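You operate a simulated robot arm through the tools that you are given. There is no shell and no other tool.

Carry out the task below with a simulated robot arm. There is one attempt and no reset: what you move stays moved.

JOB
Turn the can in the tester plus to plus and test it again.
Fine: it tests at a safe 12 V; switch off whenever the clamp moves, and at the end; the can ends clamped; leave the dial.

Only the result counts: the job must be done as asked and must still hold three seconds after the hand-in. Knocking over, shifting, dropping, spilling or breaking anything else fails it.

ROBOT AND FRAMES
A 5-joint arm with a three-finger gripper, fixed in place. Base frame: the origin is on the floor under the middle of its stand, x ahead of it, y to its left, z up; the work surface is at about z = 720. Readings come in mm, degrees, newtons and seconds.
With the tool pointing down near the work surface it reaches from about 300 to 640 mm from the base axis. Its first joint turns from -166.0 to 166.0 degrees. The tool tilts only in the upright plane through the base axis and itself; it spins freely about its own axis. Payload 1.37 kg.
The tool frame sits at the grasp point between the pads (the TCP): z along the fingers, y along the line on which they close. The tips reach 16 mm beyond it. The gripper opens to 101 mm; its body begins 82 mm behind the TCP.
Orientation is that of the tool frame in the base frame, as a unit quaternion [x, y, z, w]. With the fingers straight down and closing along the base's y, the tool's x points along the base's -x, its y along +y and its z along -z.

CONTROLS
- The arm moves only by the tool send_rows. Its argument "increments" is a list of rows, each a list of 7 numbers: the turn, a rotation vector about the base's x, y, z in units of 90 degrees (1.0 is 90 degrees), then the shift along the base's x, y, z in units of 250 mm (1.0 is 250 mm), then the gripper command, from -1 (fully open) to 1 (shut), values between in proportion. In form: [[rx, ry, rz, dx, dy, dz, claw], ...]. A call has 1 to 20 rows; each row is the pose to reach, as a shift and turn from the pose commanded when the call began. A call with a number of a shift or a turn outside -1 to 1 is refused whole. Each row takes 0.2 s and may step no farther than 50 mm and 8.6 degrees from the row before; otherwise, or with a gripper value out of range, the whole call is refused. Where a pose cannot be reached the arm comes as near as it can. A force on the tool above 50 N (or 10 N above the force at the start of the call, whichever is more), or a blocked arm, ends the call early, and 0.2 s more pass. The fingers move at their own pace (about 45 mm/s each) and stop on an object; they squeeze with about 26 N. The grip force told is the motor's: it shows also when the fingers shut on nothing. Time passes only in rows, and 0.2 s behind the last, so rows that repeat a pose let the fingers close. The reply holds the time, the measured pose of the TCP, the force on the tool along the base axes, the opening and the grip force, in the units named above and with some noise, with the torque about the TCP (base axes, N m) and any sound that the robot's microphone picked up.
- Cameras (640 x 400 px; columns grow to the right, rows downward): "scene" is fixed at [400, -649.5, 1372.7]; the picture's right is [0.94, -0.34, 0.00], its down [-0.17, -0.47, -0.87] and it looks along [0.29, 0.82, -0.50] (base axes); focal length 352 px, centre (320, 200). "wrist" rides on the gripper at [72, 20, -104] in the tool frame; the picture's right is [-0.26, 0.96, 0.00], its down [-0.76, -0.21, -0.62] and it looks along [-0.60, -0.16, 0.78] (tool axes); focal length 265 px, centre (320, 200). There is no depth. A picture from a camera that has moved, and an enlarged one, comes with that camera's place and axes in the base frame and with its lens.
- get_image(camera): a new picture of that camera. It takes no simulated time.
- lift_body(by): slides the trunk up (or, below 0, down) by that many mm; the arm rides with it, the base frame stays. It gives what a move gives, with no picture.
- close_up(camera, box): a new picture of the part [left, top, right, bottom] of that camera's present view, enlarged. It takes no simulated time.
- finish_job(): hands the job in; it is judged then, once.

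Places have to be worked out from the pictures, the camera data and where the tool is seen. Open the gripper and draw the arm clear of the work before you hand the job in, unless the task says otherwise.

The tools are called as name(argument=value, ...) on one line, values as JSON. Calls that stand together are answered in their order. send_rows: Moves the arm, as the interface text tells. Its arguments: {"type":"object","properties":{"increments":{"type":"array","items":{"type":"array","items":{"type":"number"}}}},"required":["increments"]} The other tools are called the same way: lift_body (by) moves the trunk up or down; get_image (camera) takes a picture; close_up (camera, box) takes an enlarged picture of a part of a camera's view; finish_job () hands the job in.

At the start:

```text
clock: 0.0
tool_pos: [472.8, -20.1, 1177.6]
ee_rot: [0.0, 1.0, 0.0, 0.0]
force: [-0.5, 0.1, -0.5]
moment: [0.02, 0.02, 0.01]
grip_width: 100.7
finger_force: 0.0
trunk travel left (down, up): [-525.0, 65.0]
```

scene: 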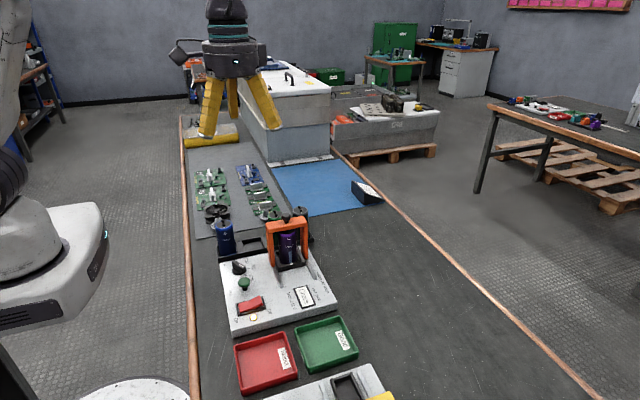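
wrist: 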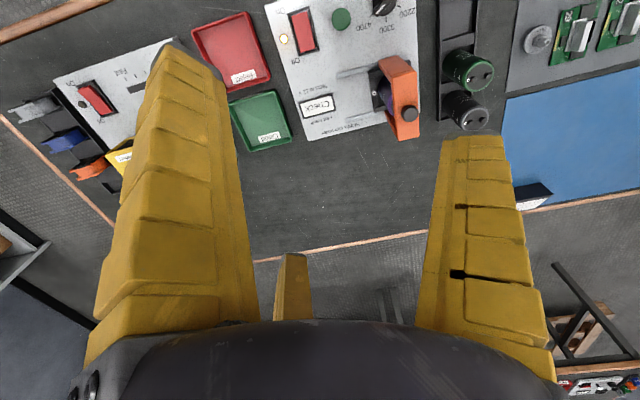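

I start by looking closely at the tester in the scene view and in the wrist view.

close_up(camera="scene", box=[200, 190, 360, 340])

close_up(camera="wrist", box=[260, 0, 500, 150])

close_up(camera="scene", box=[250, 195, 330, 285])

```text
2.67 times, centred on (280, 265) of scene
camera zoom: at [400.0, -649.5, 1372.7], right [0.94, -0.34, 0.0], down [-0.17, -0.47, -0.87], along [0.29, 0.82, -0.5], focal length 939 px, centre (427, 27)
```

zoom: 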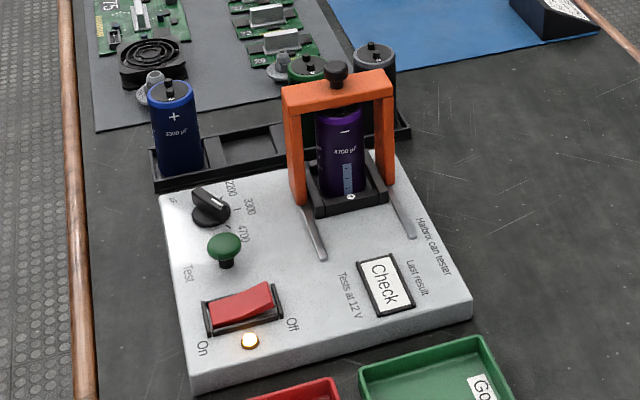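

```text
2.67 times, centred on (380, 75) of wrist
camera zoom: at [401.1, -0.1, 1282.0], right [0.26, 0.96, 0.0], down [0.76, -0.21, 0.62], along [0.6, -0.16, -0.78], focal length 708 px, centre (160, 533)
```

zoom: 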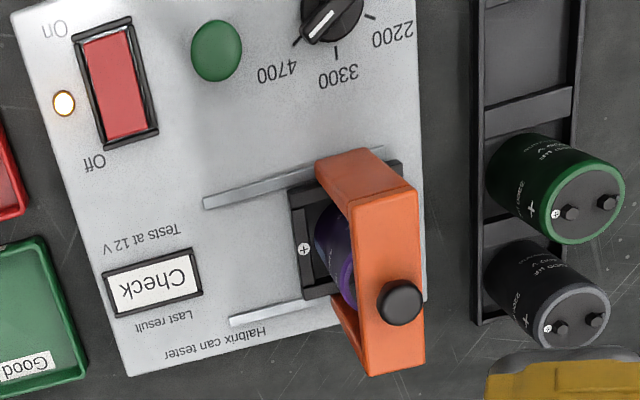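

```text
4.44 times, centred on (290, 240) of scene
camera zoom: at [400.0, -649.5, 1372.7], right [0.94, -0.34, 0.0], down [-0.17, -0.47, -0.87], along [0.29, 0.82, -0.5], focal length 1565 px, centre (453, 22)
```

zoom: 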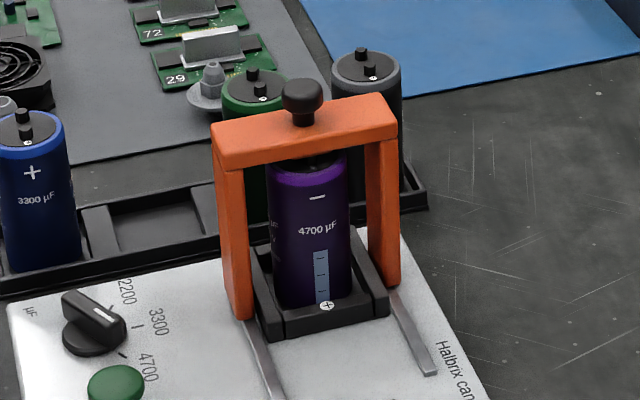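

The tester's lamp is lit, so it is on. The purple can stands at about (577, 86) under an orange bridge, minus side to the front, where the cradle has its "+". I move the wrist camera round to the front of the clamp, well above it, for a closer look.

send_rows(increments=[[0, 0, 0.0909, 0.032, 0.0145, -0.0645, -1], [0, 0, 0.1818, 0.0634, 0.029, -0.129, -1], [0, 0, 0.2727, 0.095, 0.0436, -0.1936, -1], [0, 0, 0.3636, 0.127, 0.058, -0.258, -1], [0, 0, 0.4545, 0.1586, 0.0727, -0.3227, -1], [0, 0, 0.5454, 0.19, 0.087, -0.387, -1], [0, 0, 0.6363, 0.222, 0.102, -0.452, -1], [0, 0, 0.7272, 0.2538, 0.116, -0.516, -1], [0, 0, 0.8181, 0.2855, 0.131, -0.581, -1], [0, 0, 0.909, 0.317, 0.1455, -0.6455, -1], [0, 0, 1.0, 0.349, 0.16, -0.71, -1]])

```text
clock: 2.4
tool_pos: [559.6, 20.4, 1001.5]
ee_rot: [0.708, -0.706, 0.0, 0.0]
force: [-0.5, -0.4, 0.0]
moment: [-0.02, 0.02, 0.02]
grip_width: 100.5
finger_force: 0.0
trunk travel left (down, up): [-525.0, 65.0]
```

The arm got there as commanded. Now I take a wrist view of the tester from the front.

get_image(camera="wrist")

get_image(camera="scene")

```text
taken
camera wrist: at [540.8, -51.9, 1104.6], right [-0.96, 0.26, 0.0], down [0.21, 0.76, 0.62], along [0.16, 0.6, -0.78], focal length 265 px, centre (320, 200)
```

wrist: 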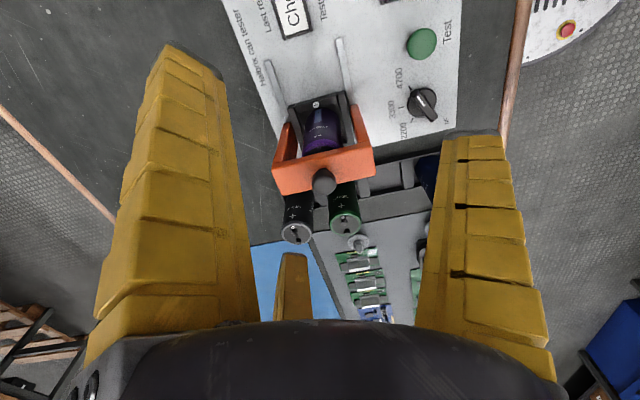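

```text
taken
```

scene: 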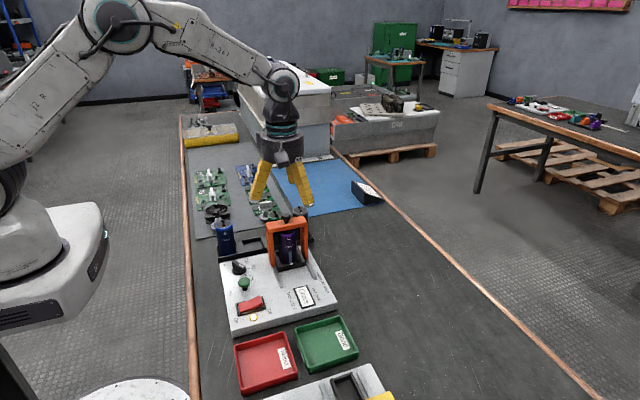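

The clamp is in view. I enlarge the wrist view around it.

close_up(camera="wrist", box=[250, 60, 410, 200])

close_up(camera="wrist", box=[270, 150, 420, 260])

```text
2.86 times, centred on (330, 130) of wrist
camera zoom: at [540.8, -51.9, 1104.6], right [-0.96, 0.26, 0.0], down [0.21, 0.76, 0.62], along [0.16, 0.6, -0.78], focal length 758 px, centre (291, 400)
```

zoom: 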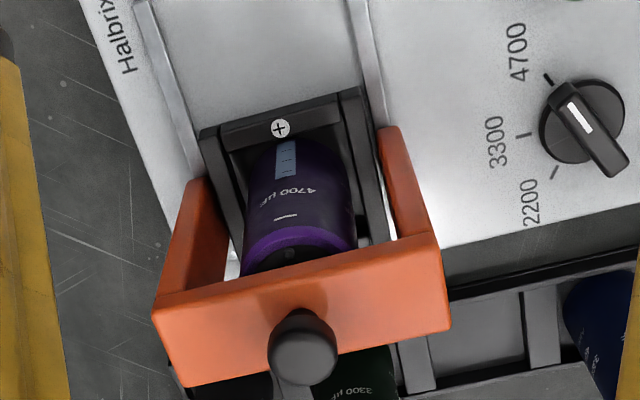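

```text
3.64 times, centred on (345, 205) of wrist
camera zoom: at [540.8, -51.9, 1104.6], right [-0.96, 0.26, 0.0], down [0.21, 0.76, 0.62], along [0.16, 0.6, -0.78], focal length 965 px, centre (229, 182)
```

zoom: 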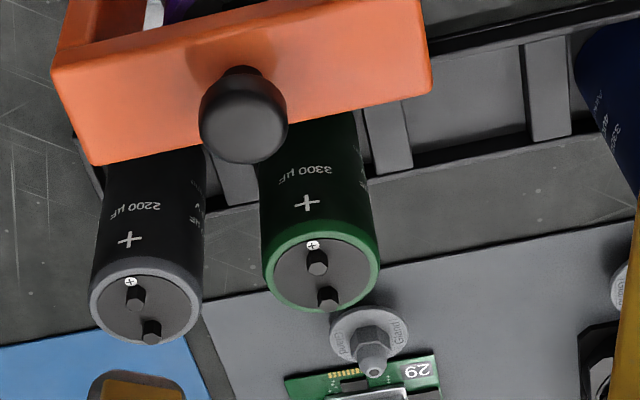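

The clamp is an orange bridge with a knob on top at about (576, 94, 889), on rails running to the front, with the can under it at about (576, 90). The dial points at 4700. Before touching the clamp I have to switch off, so I close the fingers and move above the rocker switch for a close look.

send_rows(increments=[[0, 0, 0, -0.0563, -0.0443, -0.0677, 1], [0, 0, 0, -0.1127, -0.0887, -0.1353, 1], [0, 0, 0, -0.169, -0.133, -0.203, 1], [0, 0, 0, -0.2253, -0.1773, -0.2707, 1], [0, 0, 0, -0.2817, -0.2217, -0.3383, 1], [0, 0, 0, -0.338, -0.266, -0.406, 1], [0, 0, 0, -0.338, -0.266, -0.406, 1], [0, 0, 0, -0.338, -0.266, -0.406, 1]])

get_image(camera="wrist")

get_image(camera="scene")

```text
clock: 4.2
tool_pos: [475.7, -47.5, 898.9]
ee_rot: [0.707, -0.707, 0.0, -0.001]
force: [0.9, -0.4, 0.3]
moment: [0.0, 0.0, 0.02]
grip_width: 0.0
finger_force: 25.9
trunk travel left (down, up): [-525.0, 65.0]
```

```text
taken
camera wrist: at [456.6, -118.7, 1003.3], right [-0.96, 0.26, 0.0], down [0.21, 0.76, 0.62], along [0.16, 0.6, -0.78], focal length 265 px, centre (320, 200)
```

wrist: 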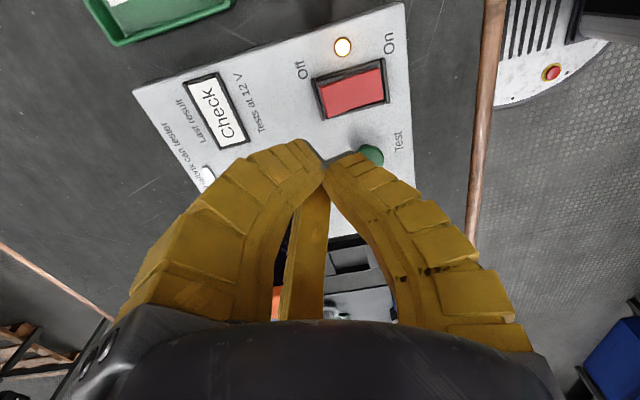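

```text
taken
```

scene: 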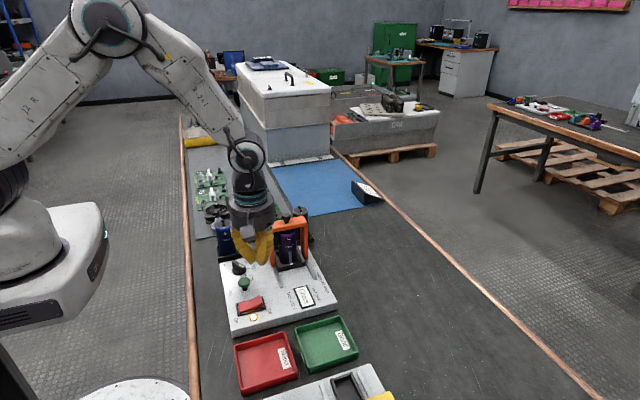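

The closed fingertips form a fairly narrow point. I enlarge the switch to see which side is pressed in.

close_up(camera="wrist", box=[280, 20, 420, 130])

close_up(camera="scene", box=[215, 260, 295, 330])

close_up(camera="wrist", box=[250, 120, 410, 220])

```text
3.64 times, centred on (350, 75) of wrist
camera zoom: at [456.6, -118.7, 1003.3], right [-0.96, 0.26, 0.0], down [0.21, 0.76, 0.62], along [0.16, 0.6, -0.78], focal length 965 px, centre (211, 654)
```

zoom: 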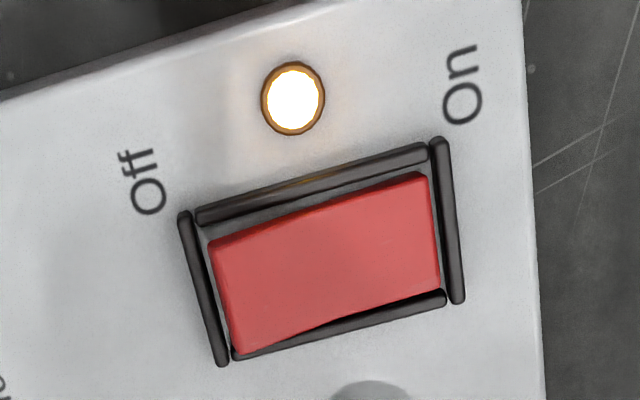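

```text
5.71 times, centred on (255, 295) of scene
camera zoom: at [400.0, -649.5, 1372.7], right [0.94, -0.34, 0.0], down [-0.17, -0.47, -0.87], along [0.29, 0.82, -0.5], focal length 2012 px, centre (691, -343)
```

zoom: 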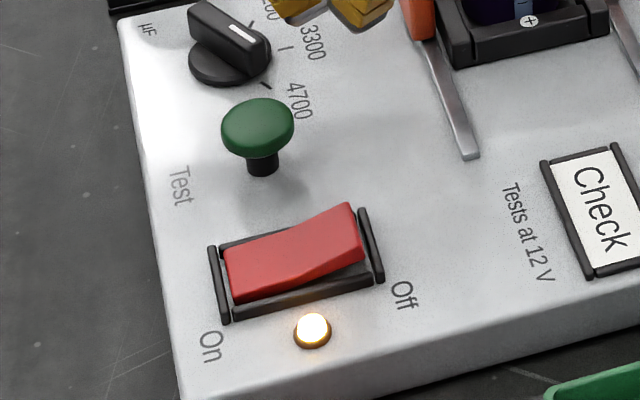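

```text
4.00 times, centred on (330, 170) of wrist
camera zoom: at [456.6, -118.7, 1003.3], right [-0.96, 0.26, 0.0], down [0.21, 0.76, 0.62], along [0.16, 0.6, -0.78], focal length 1062 px, centre (280, 320)
```

zoom: 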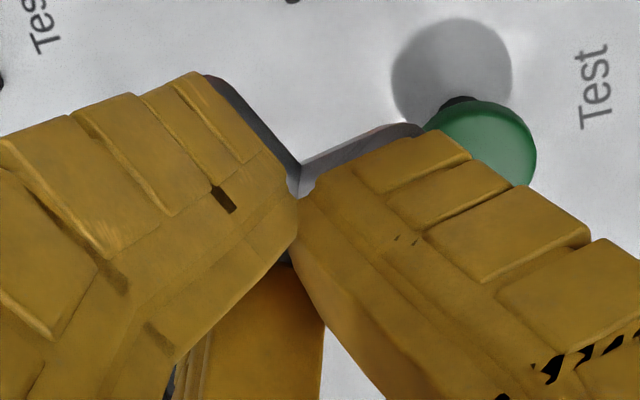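

The rocker's On side is down and its Off end is raised, at about (475, -38, 751). I bring the closed fingertips over the Off half and go down in stages.

send_rows(increments=[[0, 0, 0, -0.0115, 0.0086, -0.1086, 1], [0, 0, 0, -0.023, 0.0172, -0.2172, 1], [0, 0, 0, -0.0345, 0.0258, -0.3258, 1], [0, 0, 0, -0.042, 0.0344, -0.4344, 1], [0, 0, 0, -0.042, 0.0344, -0.4344, 1]])

close_up(camera="scene", box=[205, 230, 325, 330])

get_image(camera="wrist")

```text
clock: 5.4
tool_pos: [466.9, -37.0, 791.5]
ee_rot: [0.707, -0.707, 0.0, 0.0]
force: [0.4, -0.7, -0.1]
moment: [-0.01, 0.01, 0.01]
grip_width: 0.0
finger_force: 26.0
trunk travel left (down, up): [-525.0, 65.0]
```

```text
4.00 times, centred on (265, 280) of scene
camera zoom: at [400.0, -649.5, 1372.7], right [0.94, -0.34, 0.0], down [-0.17, -0.47, -0.87], along [0.29, 0.82, -0.5], focal length 1409 px, centre (540, -120)
```

zoom: 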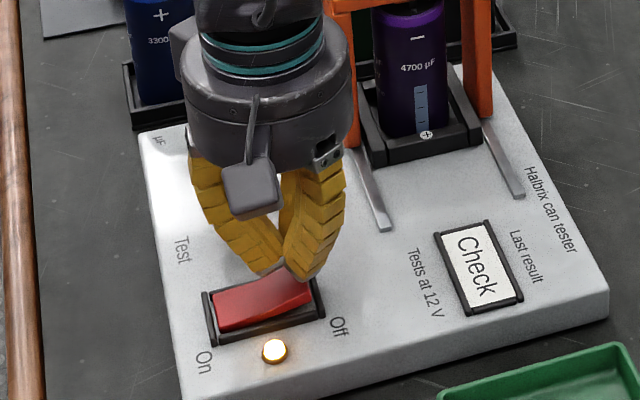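

```text
taken
camera wrist: at [447.5, -108.4, 895.7], right [-0.96, 0.26, 0.0], down [0.21, 0.76, 0.62], along [0.16, 0.6, -0.78], focal length 265 px, centre (320, 200)
```

wrist: 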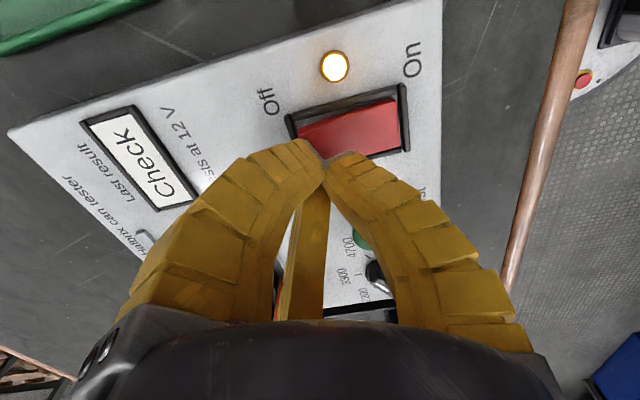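

The tips hang about 24 mm above the Off half at (467, -37). I lower them to just about contact, in small steps.

send_rows(increments=[[0, 0, 0, 0, -0.004, -0.03, 1], [0, 0, 0, 0, -0.004, -0.06, 1], [0, 0, 0, 0, -0.004, -0.08, 1], [0, 0, 0, 0, -0.004, -0.088, 1], [0, 0, 0, 0, -0.004, -0.096, 1], [0, 0, 0, 0, -0.004, -0.096, 1]])

```text
clock: 6.8
tool_pos: [467.0, -40.6, 771.0]
ee_rot: [-0.707, 0.707, -0.004, 0.002]
force: [4.1, 7.0, 39.1]
moment: [0.1, 0.45, -0.05]
grip_width: 6.1
finger_force: 28.0
trunk travel left (down, up): [-525.0, 65.0]
heard: click
```

A click was heard with about 39 N of push. I check whether the rocker went over and the lamp is out.

close_up(camera="scene", box=[205, 230, 325, 330])

close_up(camera="wrist", box=[250, 20, 450, 200])

```text
4.00 times, centred on (265, 280) of scene
camera zoom: at [400.0, -649.5, 1372.7], right [0.94, -0.34, 0.0], down [-0.17, -0.47, -0.87], along [0.29, 0.82, -0.5], focal length 1409 px, centre (540, -120)
```

zoom: 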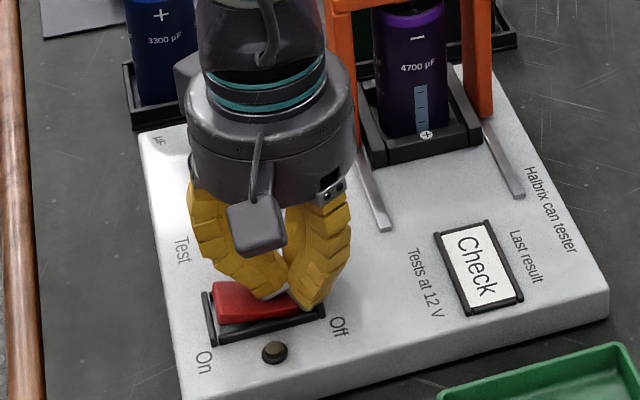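

```text
2.22 times, centred on (350, 110) of wrist
camera zoom: at [447.1, -110.5, 873.4], right [-0.96, 0.26, -0.01], down [0.2, 0.76, 0.62], along [0.17, 0.6, -0.78], focal length 590 px, centre (253, 400)
```

zoom: 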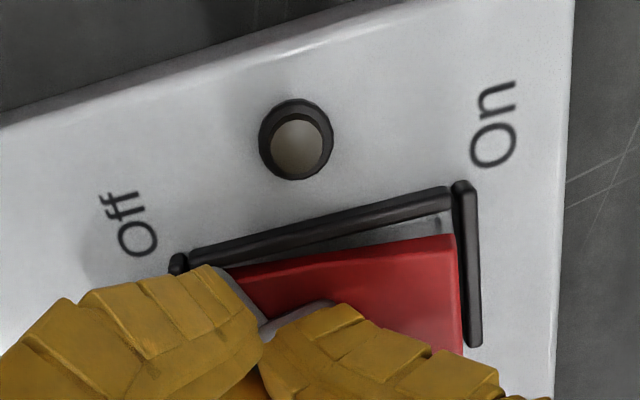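

The lamp is out and the rocker is over on Off. I raise the tool, go over the clamp knob and open the fingers to about 60 mm.

send_rows(increments=[[0, 0, 0, 0, 0, 0.12, 1], [0, 0, 0, 0, 0, 0.3, 1], [0, 0, 0, 0, 0, 0.48, 1], [0, 0, 0, 0, 0, 0.65, 0.5], [0, 0, 0, 0, 0, 0.776, 0], [0, 0, 0, 0.111, 0.133, 0.776, -0.19], [0, 0, 0, 0.222, 0.266, 0.776, -0.19], [0, 0, 0, 0.333, 0.399, 0.776, -0.19], [0, 0, 0, 0.444, 0.532, 0.776, -0.19], [0, 0, 0, 0.444, 0.532, 0.776, -0.19]])

close_up(camera="scene", box=[220, 180, 360, 300])

get_image(camera="wrist")

```text
clock: 9.0
tool_pos: [577.8, 95.0, 962.3]
ee_rot: [0.707, -0.707, 0.001, 0.0]
force: [0.1, -0.1, 0.4]
moment: [-0.02, -0.02, 0.03]
grip_width: 63.4
finger_force: 2.7
trunk travel left (down, up): [-525.0, 65.0]
```

```text
3.33 times, centred on (290, 240) of scene
camera zoom: at [400.0, -649.5, 1372.7], right [0.94, -0.34, 0.0], down [-0.17, -0.47, -0.87], along [0.29, 0.82, -0.5], focal length 1174 px, centre (420, 67)
```

zoom: 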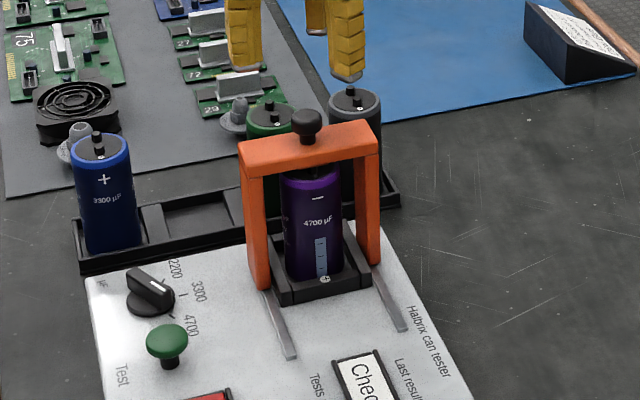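

```text
taken
camera wrist: at [557.8, 23.2, 1065.7], right [-0.96, 0.27, 0.0], down [0.21, 0.76, 0.62], along [0.16, 0.6, -0.78], focal length 265 px, centre (320, 200)
```

wrist: 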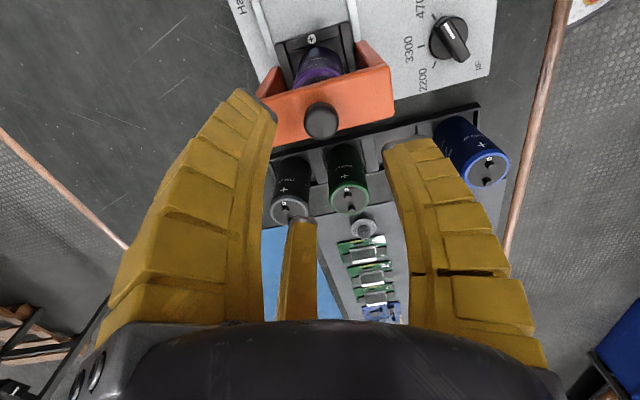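

The knob centre works out to about (576.5, 92, 884), with the crosspiece top near z = 869. I lower the open fingers around the knob so that the tips stay just above the crosspiece.

send_rows(increments=[[0, 0, 0, -0.005, -0.012, -0.08, -0.19], [0, 0, 0, -0.005, -0.012, -0.16, -0.19], [0, 0, 0, -0.005, -0.012, -0.22, -0.19], [0, 0, 0, -0.005, -0.012, -0.26, -0.19], [0, 0, 0, -0.005, -0.012, -0.285, -0.19], [0, 0, 0, -0.005, -0.012, -0.285, -0.19]])

close_up(camera="scene", box=[240, 170, 340, 260])

get_image(camera="wrist")

```text
clock: 10.4
tool_pos: [574.2, 91.0, 890.7]
ee_rot: [-0.707, 0.707, -0.001, 0.001]
force: [-0.4, 0.8, 12.6]
moment: [0.02, 0.52, -0.05]
grip_width: 65.8
finger_force: 3.2
trunk travel left (down, up): [-525.0, 65.0]
```

```text
4.44 times, centred on (290, 215) of scene
camera zoom: at [400.0, -649.5, 1372.7], right [0.94, -0.34, 0.0], down [-0.17, -0.47, -0.87], along [0.29, 0.82, -0.5], focal length 1565 px, centre (453, 133)
```

zoom: 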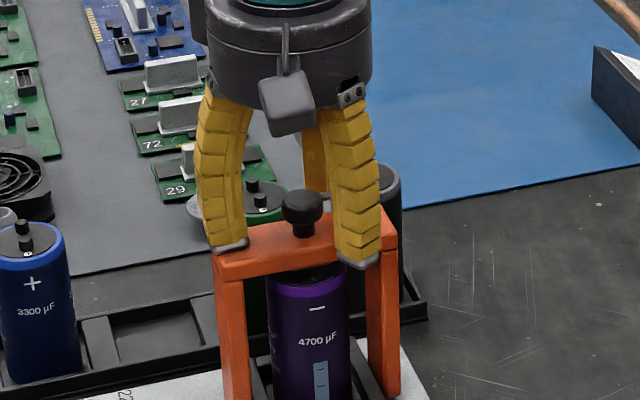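

```text
taken
camera wrist: at [554.8, 19.5, 994.7], right [-0.96, 0.26, 0.0], down [0.21, 0.76, 0.62], along [0.17, 0.6, -0.78], focal length 265 px, centre (320, 200)
```

wrist: 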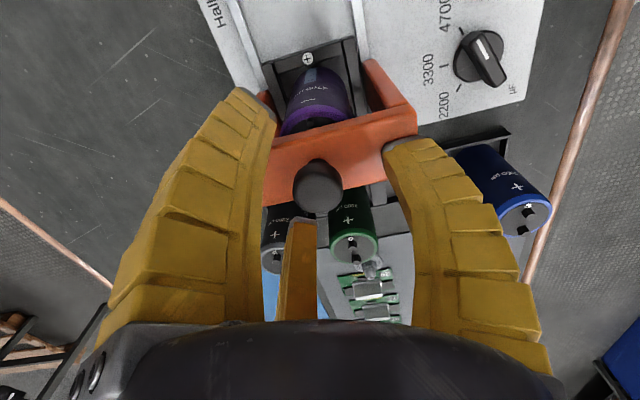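

The -x finger has just touched the crosspiece (about 12 N), so its top is at z ≈ 875. I go up 5 mm and then close on the knob.

send_rows(increments=[[0, 0, 0, 0.004, 0.002, 0.02, -0.19], [0, 0, 0, 0.004, 0.002, 0.02, 0.1], [0, 0, 0, 0.004, 0.002, 0.02, 0.3], [0, 0, 0, 0.004, 0.002, 0.02, 0.5], [0, 0, 0, 0.004, 0.002, 0.02, 0.8], [0, 0, 0, 0.004, 0.002, 0.02, 1], [0, 0, 0, 0.004, 0.002, 0.02, 1], [0, 0, 0, 0.004, 0.002, 0.02, 1]])

close_up(camera="scene", box=[240, 170, 340, 260])

close_up(camera="wrist", box=[220, 30, 460, 230])

```text
clock: 12.2
tool_pos: [575.5, 90.3, 894.9]
ee_rot: [-0.706, 0.708, 0.0, 0.001]
force: [-1.5, -6.1, 7.3]
moment: [-0.03, 0.06, -0.02]
grip_width: 19.0
finger_force: 28.3
trunk travel left (down, up): [-525.0, 65.0]
```

```text
4.44 times, centred on (290, 215) of scene
camera zoom: at [400.0, -649.5, 1372.7], right [0.94, -0.34, 0.0], down [-0.17, -0.47, -0.87], along [0.29, 0.82, -0.5], focal length 1565 px, centre (453, 133)
```

zoom: 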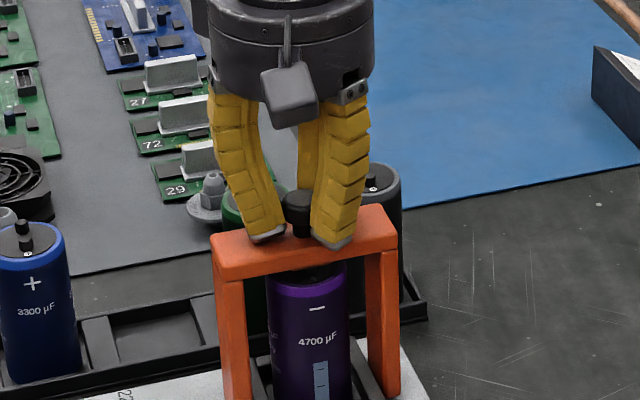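

```text
2.00 times, centred on (340, 130) of wrist
camera zoom: at [555.8, 18.9, 999.4], right [-0.96, 0.27, 0.0], down [0.21, 0.76, 0.62], along [0.17, 0.6, -0.78], focal length 531 px, centre (280, 340)
```

zoom: 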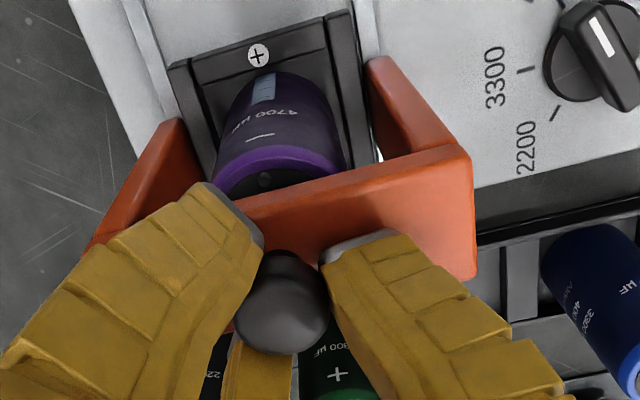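

The knob is held (19 mm). Now I try sliding the bridge gently toward the front (-y), first by 12 mm.

send_rows(increments=[[0, 0, 0, 0, -0.016, 0, 1], [0, 0, 0, 0, -0.032, 0, 1], [0, 0, 0, 0, -0.048, 0, 1], [0, 0, 0, 0, -0.048, 0, 1]])

close_up(camera="scene", box=[230, 180, 350, 280])

```text
clock: 13.2
tool_pos: [575.7, 79.7, 895.3]
ee_rot: [-0.707, 0.707, 0.0, -0.001]
force: [-4.7, 1.4, 10.9]
moment: [-0.08, 0.11, -0.02]
grip_width: 19.6
finger_force: 27.7
trunk travel left (down, up): [-525.0, 65.0]
```

```text
4.00 times, centred on (290, 230) of scene
camera zoom: at [400.0, -649.5, 1372.7], right [0.94, -0.34, 0.0], down [-0.17, -0.47, -0.87], along [0.29, 0.82, -0.5], focal length 1409 px, centre (440, 80)
```

zoom: 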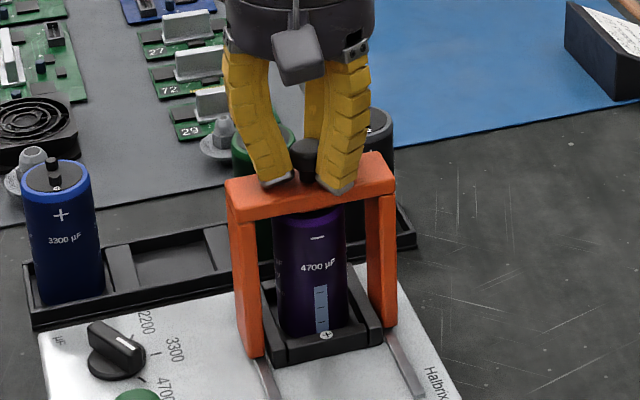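

The bridge slides freely and the can stays put. I keep sliding it to the front toward the end of the rails.

send_rows(increments=[[0, 0, 0, 0, -0.03, 0, 1], [0, 0, 0, 0, -0.06, 0, 1], [0, 0, 0, 0, -0.09, 0, 1], [0, 0, 0, 0, -0.12, 0, 1], [0, 0, 0, 0, -0.15, 0, 1], [0, 0, 0, 0, -0.18, 0, 1], [0, 0, 0, 0, -0.2, 0, 1], [0, 0, 0, 0, -0.2, 0, 1]])

close_up(camera="scene", box=[230, 180, 350, 280])

```text
clock: 15.0
tool_pos: [574.8, 29.7, 894.1]
ee_rot: [0.707, -0.707, 0.0, 0.0]
force: [-0.7, -0.5, 13.6]
moment: [-0.12, 0.01, -0.03]
grip_width: 20.6
finger_force: 28.4
trunk travel left (down, up): [-525.0, 65.0]
```

```text
4.00 times, centred on (290, 230) of scene
camera zoom: at [400.0, -649.5, 1372.7], right [0.94, -0.34, 0.0], down [-0.17, -0.47, -0.87], along [0.29, 0.82, -0.5], focal length 1409 px, centre (440, 80)
```

zoom: 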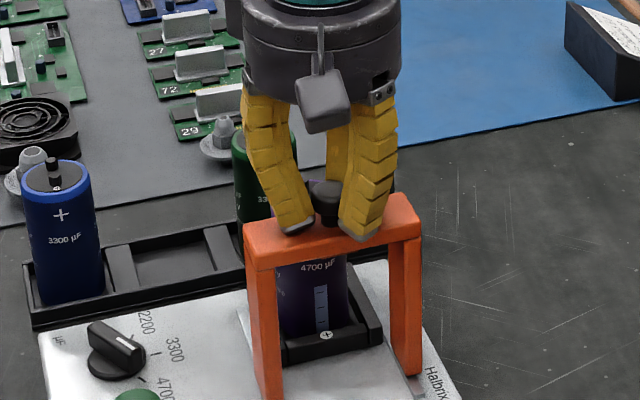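

It has moved about 60 mm freely. I continue slowly to find the end of travel.

send_rows(increments=[[0, 0, 0, 0, -0.016, 0, 1], [0, 0, 0, 0, -0.032, 0, 1], [0, 0, 0, 0, -0.048, 0, 1], [0, 0, 0, 0, -0.06, 0, 1], [0, 0, 0, 0, -0.072, 0, 1]])

close_up(camera="scene", box=[230, 180, 350, 280])

get_image(camera="wrist")

```text
clock: 16.2
tool_pos: [578.0, 16.0, 894.9]
ee_rot: [0.709, -0.705, 0.003, -0.001]
force: [11.7, 36.9, 5.7]
moment: [0.44, 0.07, -0.08]
grip_width: 24.1
finger_force: 28.0
trunk travel left (down, up): [-525.0, 65.0]
```

```text
4.00 times, centred on (290, 230) of scene
camera zoom: at [400.0, -649.5, 1372.7], right [0.94, -0.34, 0.0], down [-0.17, -0.47, -0.87], along [0.29, 0.82, -0.5], focal length 1409 px, centre (440, 80)
```

zoom: 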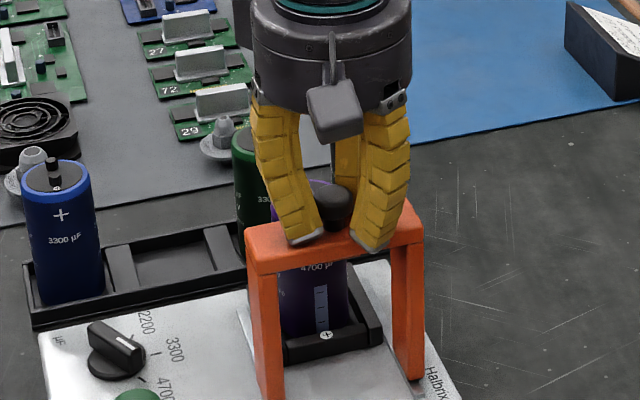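

```text
taken
camera wrist: at [558.6, -54.2, 998.4], right [-0.97, 0.26, -0.01], down [0.2, 0.76, 0.62], along [0.16, 0.6, -0.79], focal length 265 px, centre (320, 200)
```

wrist: 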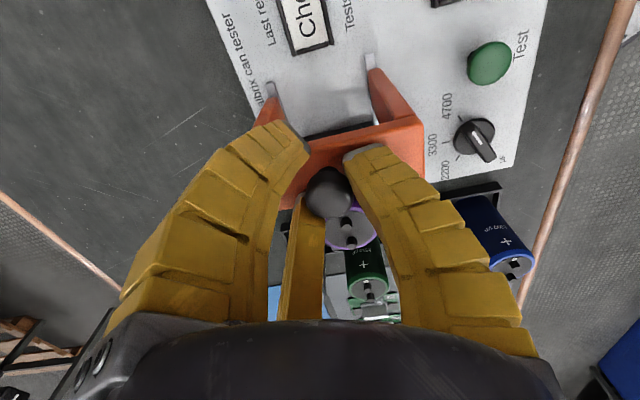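

The force jumped to 37 N, so the bridge is at its end stop with the knob near y ≈ 26. I relax the push, open the fingers and rise straight up.

send_rows(increments=[[0, 0, 0, -0.004, 0.02, 0, 1], [0, 0, 0, -0.004, 0.036, 0, 1], [0, 0, 0, -0.004, 0.044, 0, 0.5], [0, 0, 0, -0.004, 0.05, 0, 0], [0, 0, 0, -0.004, 0.05, 0.004, -0.2], [0, 0, 0, -0.004, 0.05, 0.004, -0.2], [0, 0, 0, -0.004, 0.05, 0.06, -0.2], [0, 0, 0, -0.004, 0.05, 0.16, -0.2], [0, 0, 0, -0.004, 0.05, 0.28, -0.2], [0, 0, 0, -0.004, 0.05, 0.36, -0.2]])

get_image(camera="wrist")

close_up(camera="scene", box=[230, 180, 350, 280])

```text
clock: 18.4
tool_pos: [572.5, 24.2, 984.0]
ee_rot: [0.708, -0.707, 0.0, 0.0]
force: [-0.1, -0.5, -0.3]
moment: [-0.01, 0.02, -0.03]
grip_width: 64.0
finger_force: 2.6
trunk travel left (down, up): [-525.0, 65.0]
```

```text
taken
camera wrist: at [553.9, -46.9, 1088.6], right [-0.96, 0.26, 0.0], down [0.21, 0.76, 0.62], along [0.16, 0.6, -0.78], focal length 265 px, centre (320, 200)
```

wrist: 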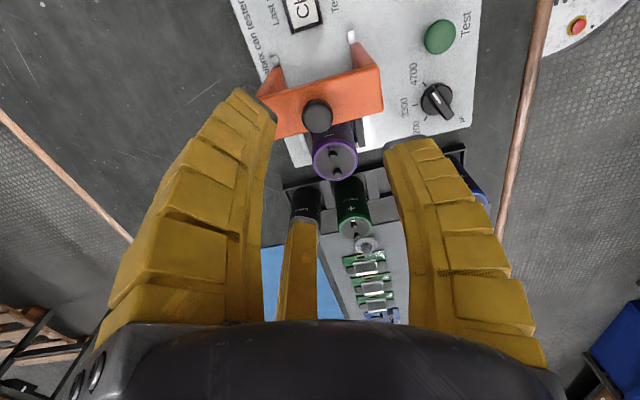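

```text
4.00 times, centred on (290, 230) of scene
camera zoom: at [400.0, -649.5, 1372.7], right [0.94, -0.34, 0.0], down [-0.17, -0.47, -0.87], along [0.29, 0.82, -0.5], focal length 1409 px, centre (440, 80)
```

zoom: 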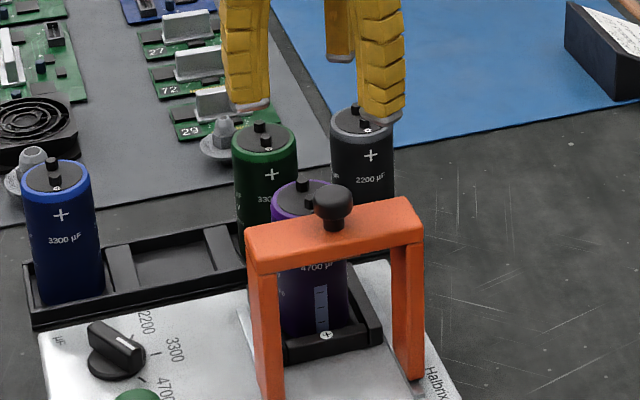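

The bridge stays at the front, knob at about (575.5, 27), and the can's top is now free. I enlarge the wrist view to locate the can and its markings.

close_up(camera="wrist", box=[270, 80, 400, 200])

close_up(camera="scene", box=[260, 205, 330, 265])

```text
3.33 times, centred on (335, 140) of wrist
camera zoom: at [553.9, -46.9, 1088.6], right [-0.96, 0.26, 0.0], down [0.21, 0.76, 0.62], along [0.16, 0.6, -0.78], focal length 885 px, centre (270, 400)
```

zoom: 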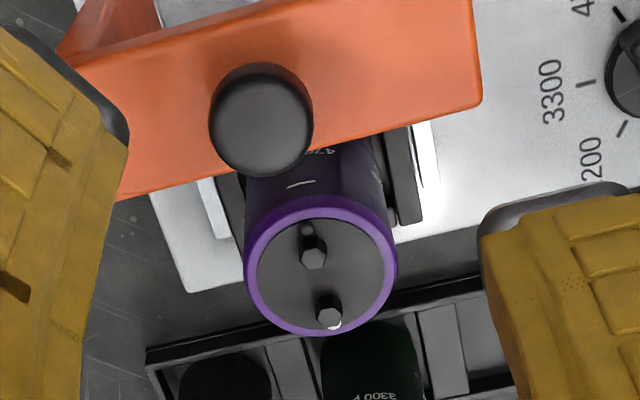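

```text
6.67 times, centred on (295, 235) of scene
camera zoom: at [400.0, -649.5, 1372.7], right [0.94, -0.34, 0.0], down [-0.17, -0.47, -0.87], along [0.29, 0.82, -0.5], focal length 2348 px, centre (487, -33)
```

zoom: 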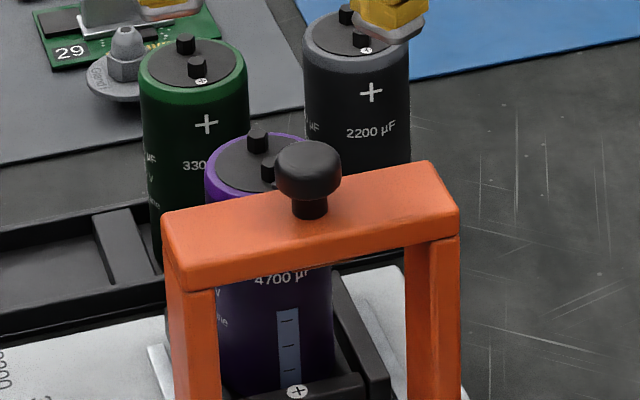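

The can's axis is at about (576, 92), top at z ≈ 845, diameter about 48 mm, with its plus terminal at the rear, so it needs a half turn. I spin the tool back so one finger points to +y and the other two stay clear of the parked bridge, and go above the can.

send_rows(increments=[[0, 0, -0.0909, 0.0, 0.025, 0, -0.3], [0, 0, -0.1818, 0.001, 0.05, 0, -0.3], [0, 0, -0.2727, 0.002, 0.075, 0, -0.3], [0, 0, -0.3636, 0.003, 0.1, 0, -0.3], [0, 0, -0.4545, 0.004, 0.125, 0, -0.3], [0, 0, -0.5454, 0.005, 0.15, 0, -0.3], [0, 0, -0.6363, 0.005, 0.175, 0, -0.3], [0, 0, -0.7272, 0.005, 0.2, 0, -0.3], [0, 0, -0.8181, 0.005, 0.225, 0, -0.3], [0, 0, -0.909, 0.005, 0.25, 0, -0.3], [0, 0, -1.0, 0.005, 0.272, 0, -0.3], [0, 0, -1.0, 0.005, 0.272, 0, -0.3]])

get_image(camera="wrist")

get_image(camera="scene")

```text
clock: 21.0
tool_pos: [575.1, 91.6, 984.8]
ee_rot: [0.001, 1.0, 0.001, 0.0]
force: [0.2, 0.9, 0.0]
moment: [-0.02, 0.04, -0.02]
grip_width: 68.6
finger_force: 2.3
trunk travel left (down, up): [-525.0, 65.0]
```

```text
taken
camera wrist: at [503.7, 112.4, 1088.3], right [0.27, 0.96, 0.0], down [0.76, -0.21, 0.62], along [0.6, -0.17, -0.78], focal length 265 px, centre (320, 200)
```

wrist: 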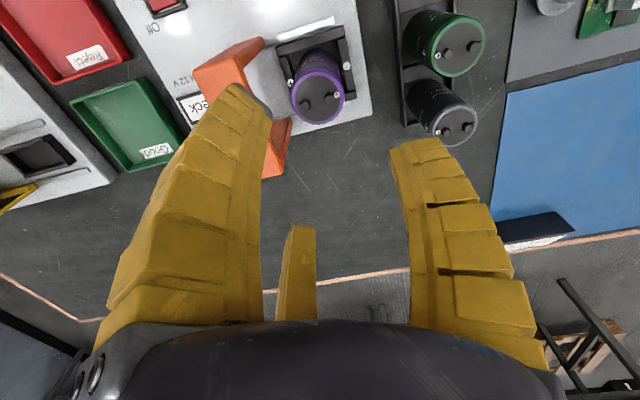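

```text
taken
```

scene: 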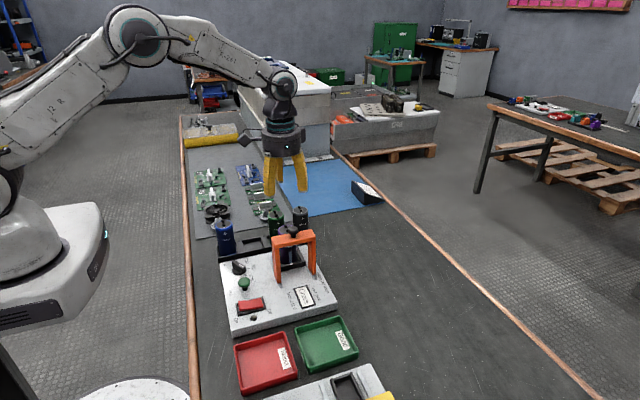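

The can's top lies right beneath the tool. I enlarge the wrist view to refine its centre and see how it sits in the cradle.

close_up(camera="wrist", box=[250, 20, 390, 150])

close_up(camera="scene", box=[180, 220, 300, 320])

```text
3.08 times, centred on (320, 85) of wrist
camera zoom: at [503.7, 112.4, 1088.3], right [0.27, 0.96, 0.0], down [0.76, -0.21, 0.62], along [0.6, -0.17, -0.78], focal length 817 px, centre (320, 554)
```

zoom: 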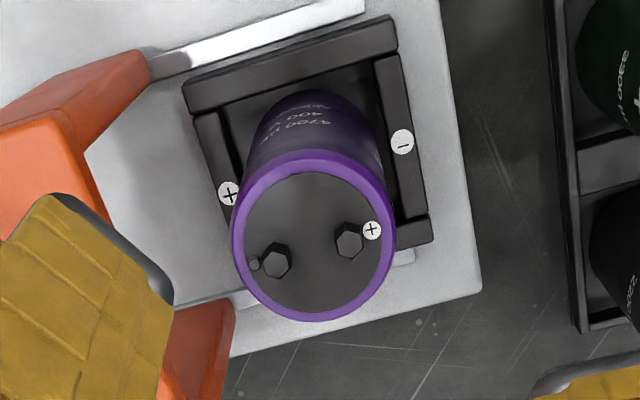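

```text
4.00 times, centred on (240, 270) of scene
camera zoom: at [400.0, -649.5, 1372.7], right [0.94, -0.34, 0.0], down [-0.17, -0.47, -0.87], along [0.29, 0.82, -0.5], focal length 1409 px, centre (640, -80)
```

zoom: 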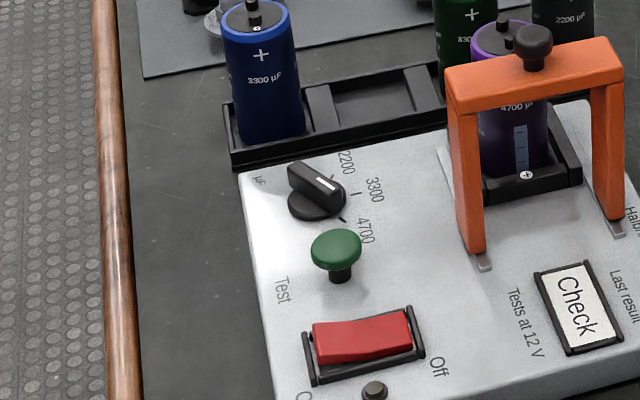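

The markings are clear: cradle "+" at the front, "−" at the rear, while the can's "+" terminal is at the rear. The can's centre is at about (576.5, 91). I lower the open fingers first to just above the can's top and check clearance to the bridge.

send_rows(increments=[[0, 0, 0, 0.001, -0.002, -0.1, -0.35], [0, 0, 0, 0.002, -0.004, -0.2, -0.35], [0, 0, 0, 0.002, -0.004, -0.3, -0.35], [0, 0, 0, 0.002, -0.004, -0.4, -0.35], [0, 0, 0, 0.002, -0.004, -0.45, -0.35], [0, 0, 0, 0.002, -0.004, -0.45, -0.35]])

get_image(camera="wrist")

close_up(camera="scene", box=[230, 170, 350, 270])

```text
clock: 22.4
tool_pos: [576.3, 91.1, 874.3]
ee_rot: [0.0, 1.0, 0.0, 0.0]
force: [1.3, 0.1, 0.1]
moment: [-0.01, 0.04, -0.02]
grip_width: 71.1
finger_force: 1.7
trunk travel left (down, up): [-525.0, 65.0]
```

```text
taken
camera wrist: at [505.2, 111.5, 976.9], right [0.26, 0.96, 0.0], down [0.76, -0.21, 0.62], along [0.6, -0.16, -0.78], focal length 265 px, centre (320, 200)
```

wrist: 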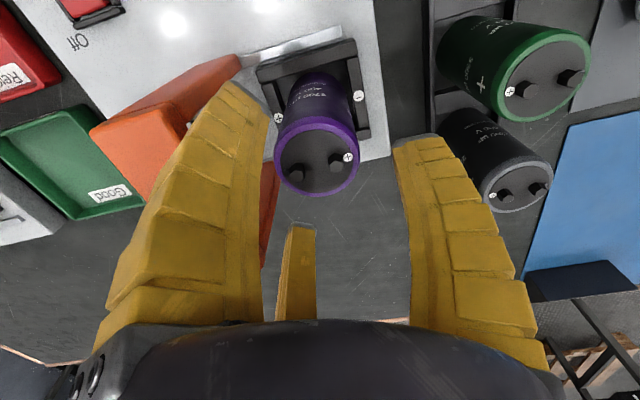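

```text
4.00 times, centred on (290, 220) of scene
camera zoom: at [400.0, -649.5, 1372.7], right [0.94, -0.34, 0.0], down [-0.17, -0.47, -0.87], along [0.29, 0.82, -0.5], focal length 1409 px, centre (440, 120)
```

zoom: 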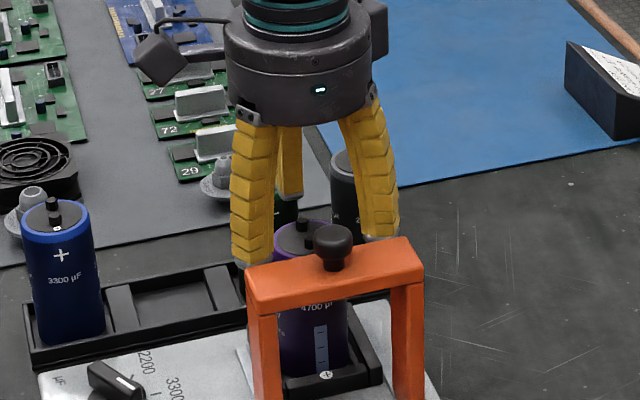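

No contact so far, and the fingers straddle the can behind the bridge. I lower the rest of the way to grip height in small steps.

send_rows(increments=[[0, 0, 0, 0, 0, -0.032, -0.35], [0, 0, 0, 0, 0, -0.064, -0.35], [0, 0, 0, 0, 0, -0.096, -0.35], [0, 0, 0, 0, 0, -0.128, -0.35], [0, 0, 0, 0, 0, -0.156, -0.35], [0, 0, 0, 0, 0, -0.156, -0.35]])

close_up(camera="scene", box=[230, 170, 350, 270])

get_image(camera="wrist")

```text
clock: 23.8
tool_pos: [577.5, 90.7, 833.5]
ee_rot: [0.0, 1.0, 0.0, 0.0]
force: [-0.2, 0.1, -0.4]
moment: [0.0, 0.01, -0.05]
grip_width: 71.1
finger_force: 1.9
trunk travel left (down, up): [-525.0, 65.0]
```

```text
4.00 times, centred on (290, 220) of scene
camera zoom: at [400.0, -649.5, 1372.7], right [0.94, -0.34, 0.0], down [-0.17, -0.47, -0.87], along [0.29, 0.82, -0.5], focal length 1409 px, centre (440, 120)
```

zoom: 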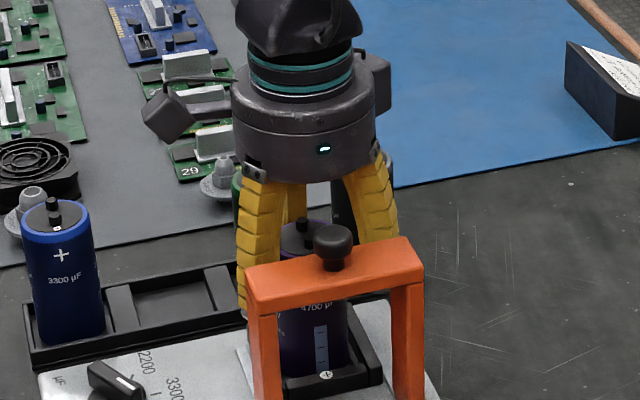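

```text
taken
camera wrist: at [506.3, 111.3, 937.0], right [0.26, 0.96, 0.0], down [0.76, -0.21, 0.62], along [0.6, -0.16, -0.78], focal length 265 px, centre (320, 200)
```

wrist: 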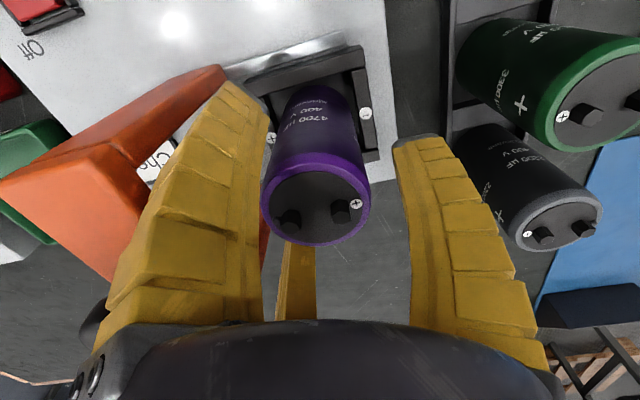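

The can is between the fingers with no contact anywhere. I close on it.

send_rows(increments=[[0, 0, 0, 0, 0, 0, -0.2], [0, 0, 0, 0, 0, 0, -0.1], [0, 0, 0, 0, 0, 0, 0], [0, 0, 0, 0, 0, 0, 0.1], [0, 0, 0, 0, 0, 0, 0.4], [0, 0, 0, 0, 0, 0, 1], [0, 0, 0, 0, 0, 0, 1]])

close_up(camera="scene", box=[230, 170, 350, 270])

get_image(camera="wrist")

```text
clock: 25.4
tool_pos: [577.6, 91.7, 834.5]
ee_rot: [0.0, 1.0, -0.001, 0.001]
force: [-1.4, 1.6, 6.8]
moment: [0.39, 0.13, 0.02]
grip_width: 42.3
finger_force: 25.9
trunk travel left (down, up): [-525.0, 65.0]
```

```text
4.00 times, centred on (290, 220) of scene
camera zoom: at [400.0, -649.5, 1372.7], right [0.94, -0.34, 0.0], down [-0.17, -0.47, -0.87], along [0.29, 0.82, -0.5], focal length 1409 px, centre (440, 120)
```

zoom: 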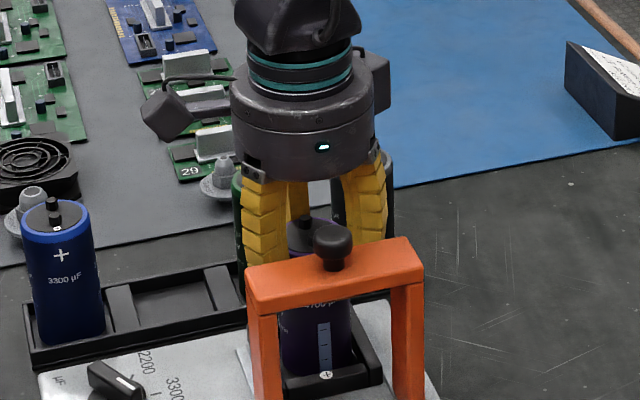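

```text
taken
camera wrist: at [505.9, 111.7, 938.0], right [0.26, 0.96, 0.0], down [0.76, -0.21, 0.62], along [0.6, -0.16, -0.78], focal length 265 px, centre (320, 200)
```

wrist: 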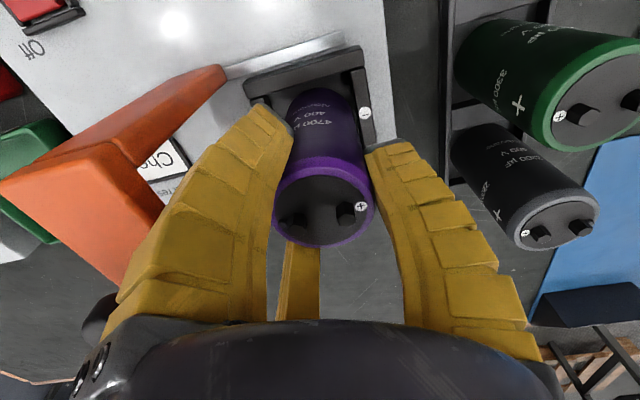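

The can is gripped (42 mm reading). I lift it slowly by 12 mm and check that it comes up straight.

send_rows(increments=[[0, 0, 0, 0, 0, 0.016, 1], [0, 0, 0, 0, 0, 0.032, 1], [0, 0, 0, 0, 0, 0.048, 1], [0, 0, 0, 0, 0, 0.048, 1]])

close_up(camera="scene", box=[230, 170, 350, 270])

get_image(camera="wrist")

```text
clock: 26.4
tool_pos: [577.2, 89.6, 845.4]
ee_rot: [0.0, 1.0, 0.0, -0.001]
force: [-0.8, -0.1, -2.0]
moment: [0.01, 0.03, -0.02]
grip_width: 41.4
finger_force: 26.1
trunk travel left (down, up): [-525.0, 65.0]
```

```text
4.00 times, centred on (290, 220) of scene
camera zoom: at [400.0, -649.5, 1372.7], right [0.94, -0.34, 0.0], down [-0.17, -0.47, -0.87], along [0.29, 0.82, -0.5], focal length 1409 px, centre (440, 120)
```

zoom: 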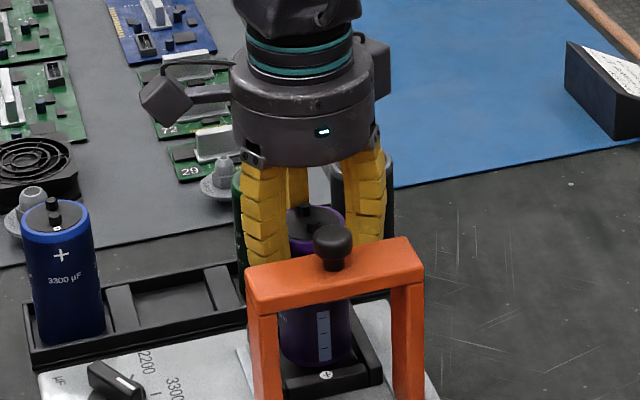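

```text
taken
camera wrist: at [505.9, 110.7, 949.0], right [0.26, 0.96, 0.0], down [0.76, -0.21, 0.62], along [0.6, -0.16, -0.78], focal length 265 px, centre (320, 200)
```

wrist: 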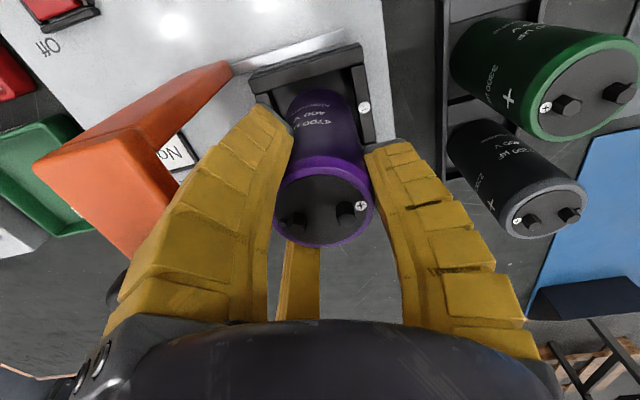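

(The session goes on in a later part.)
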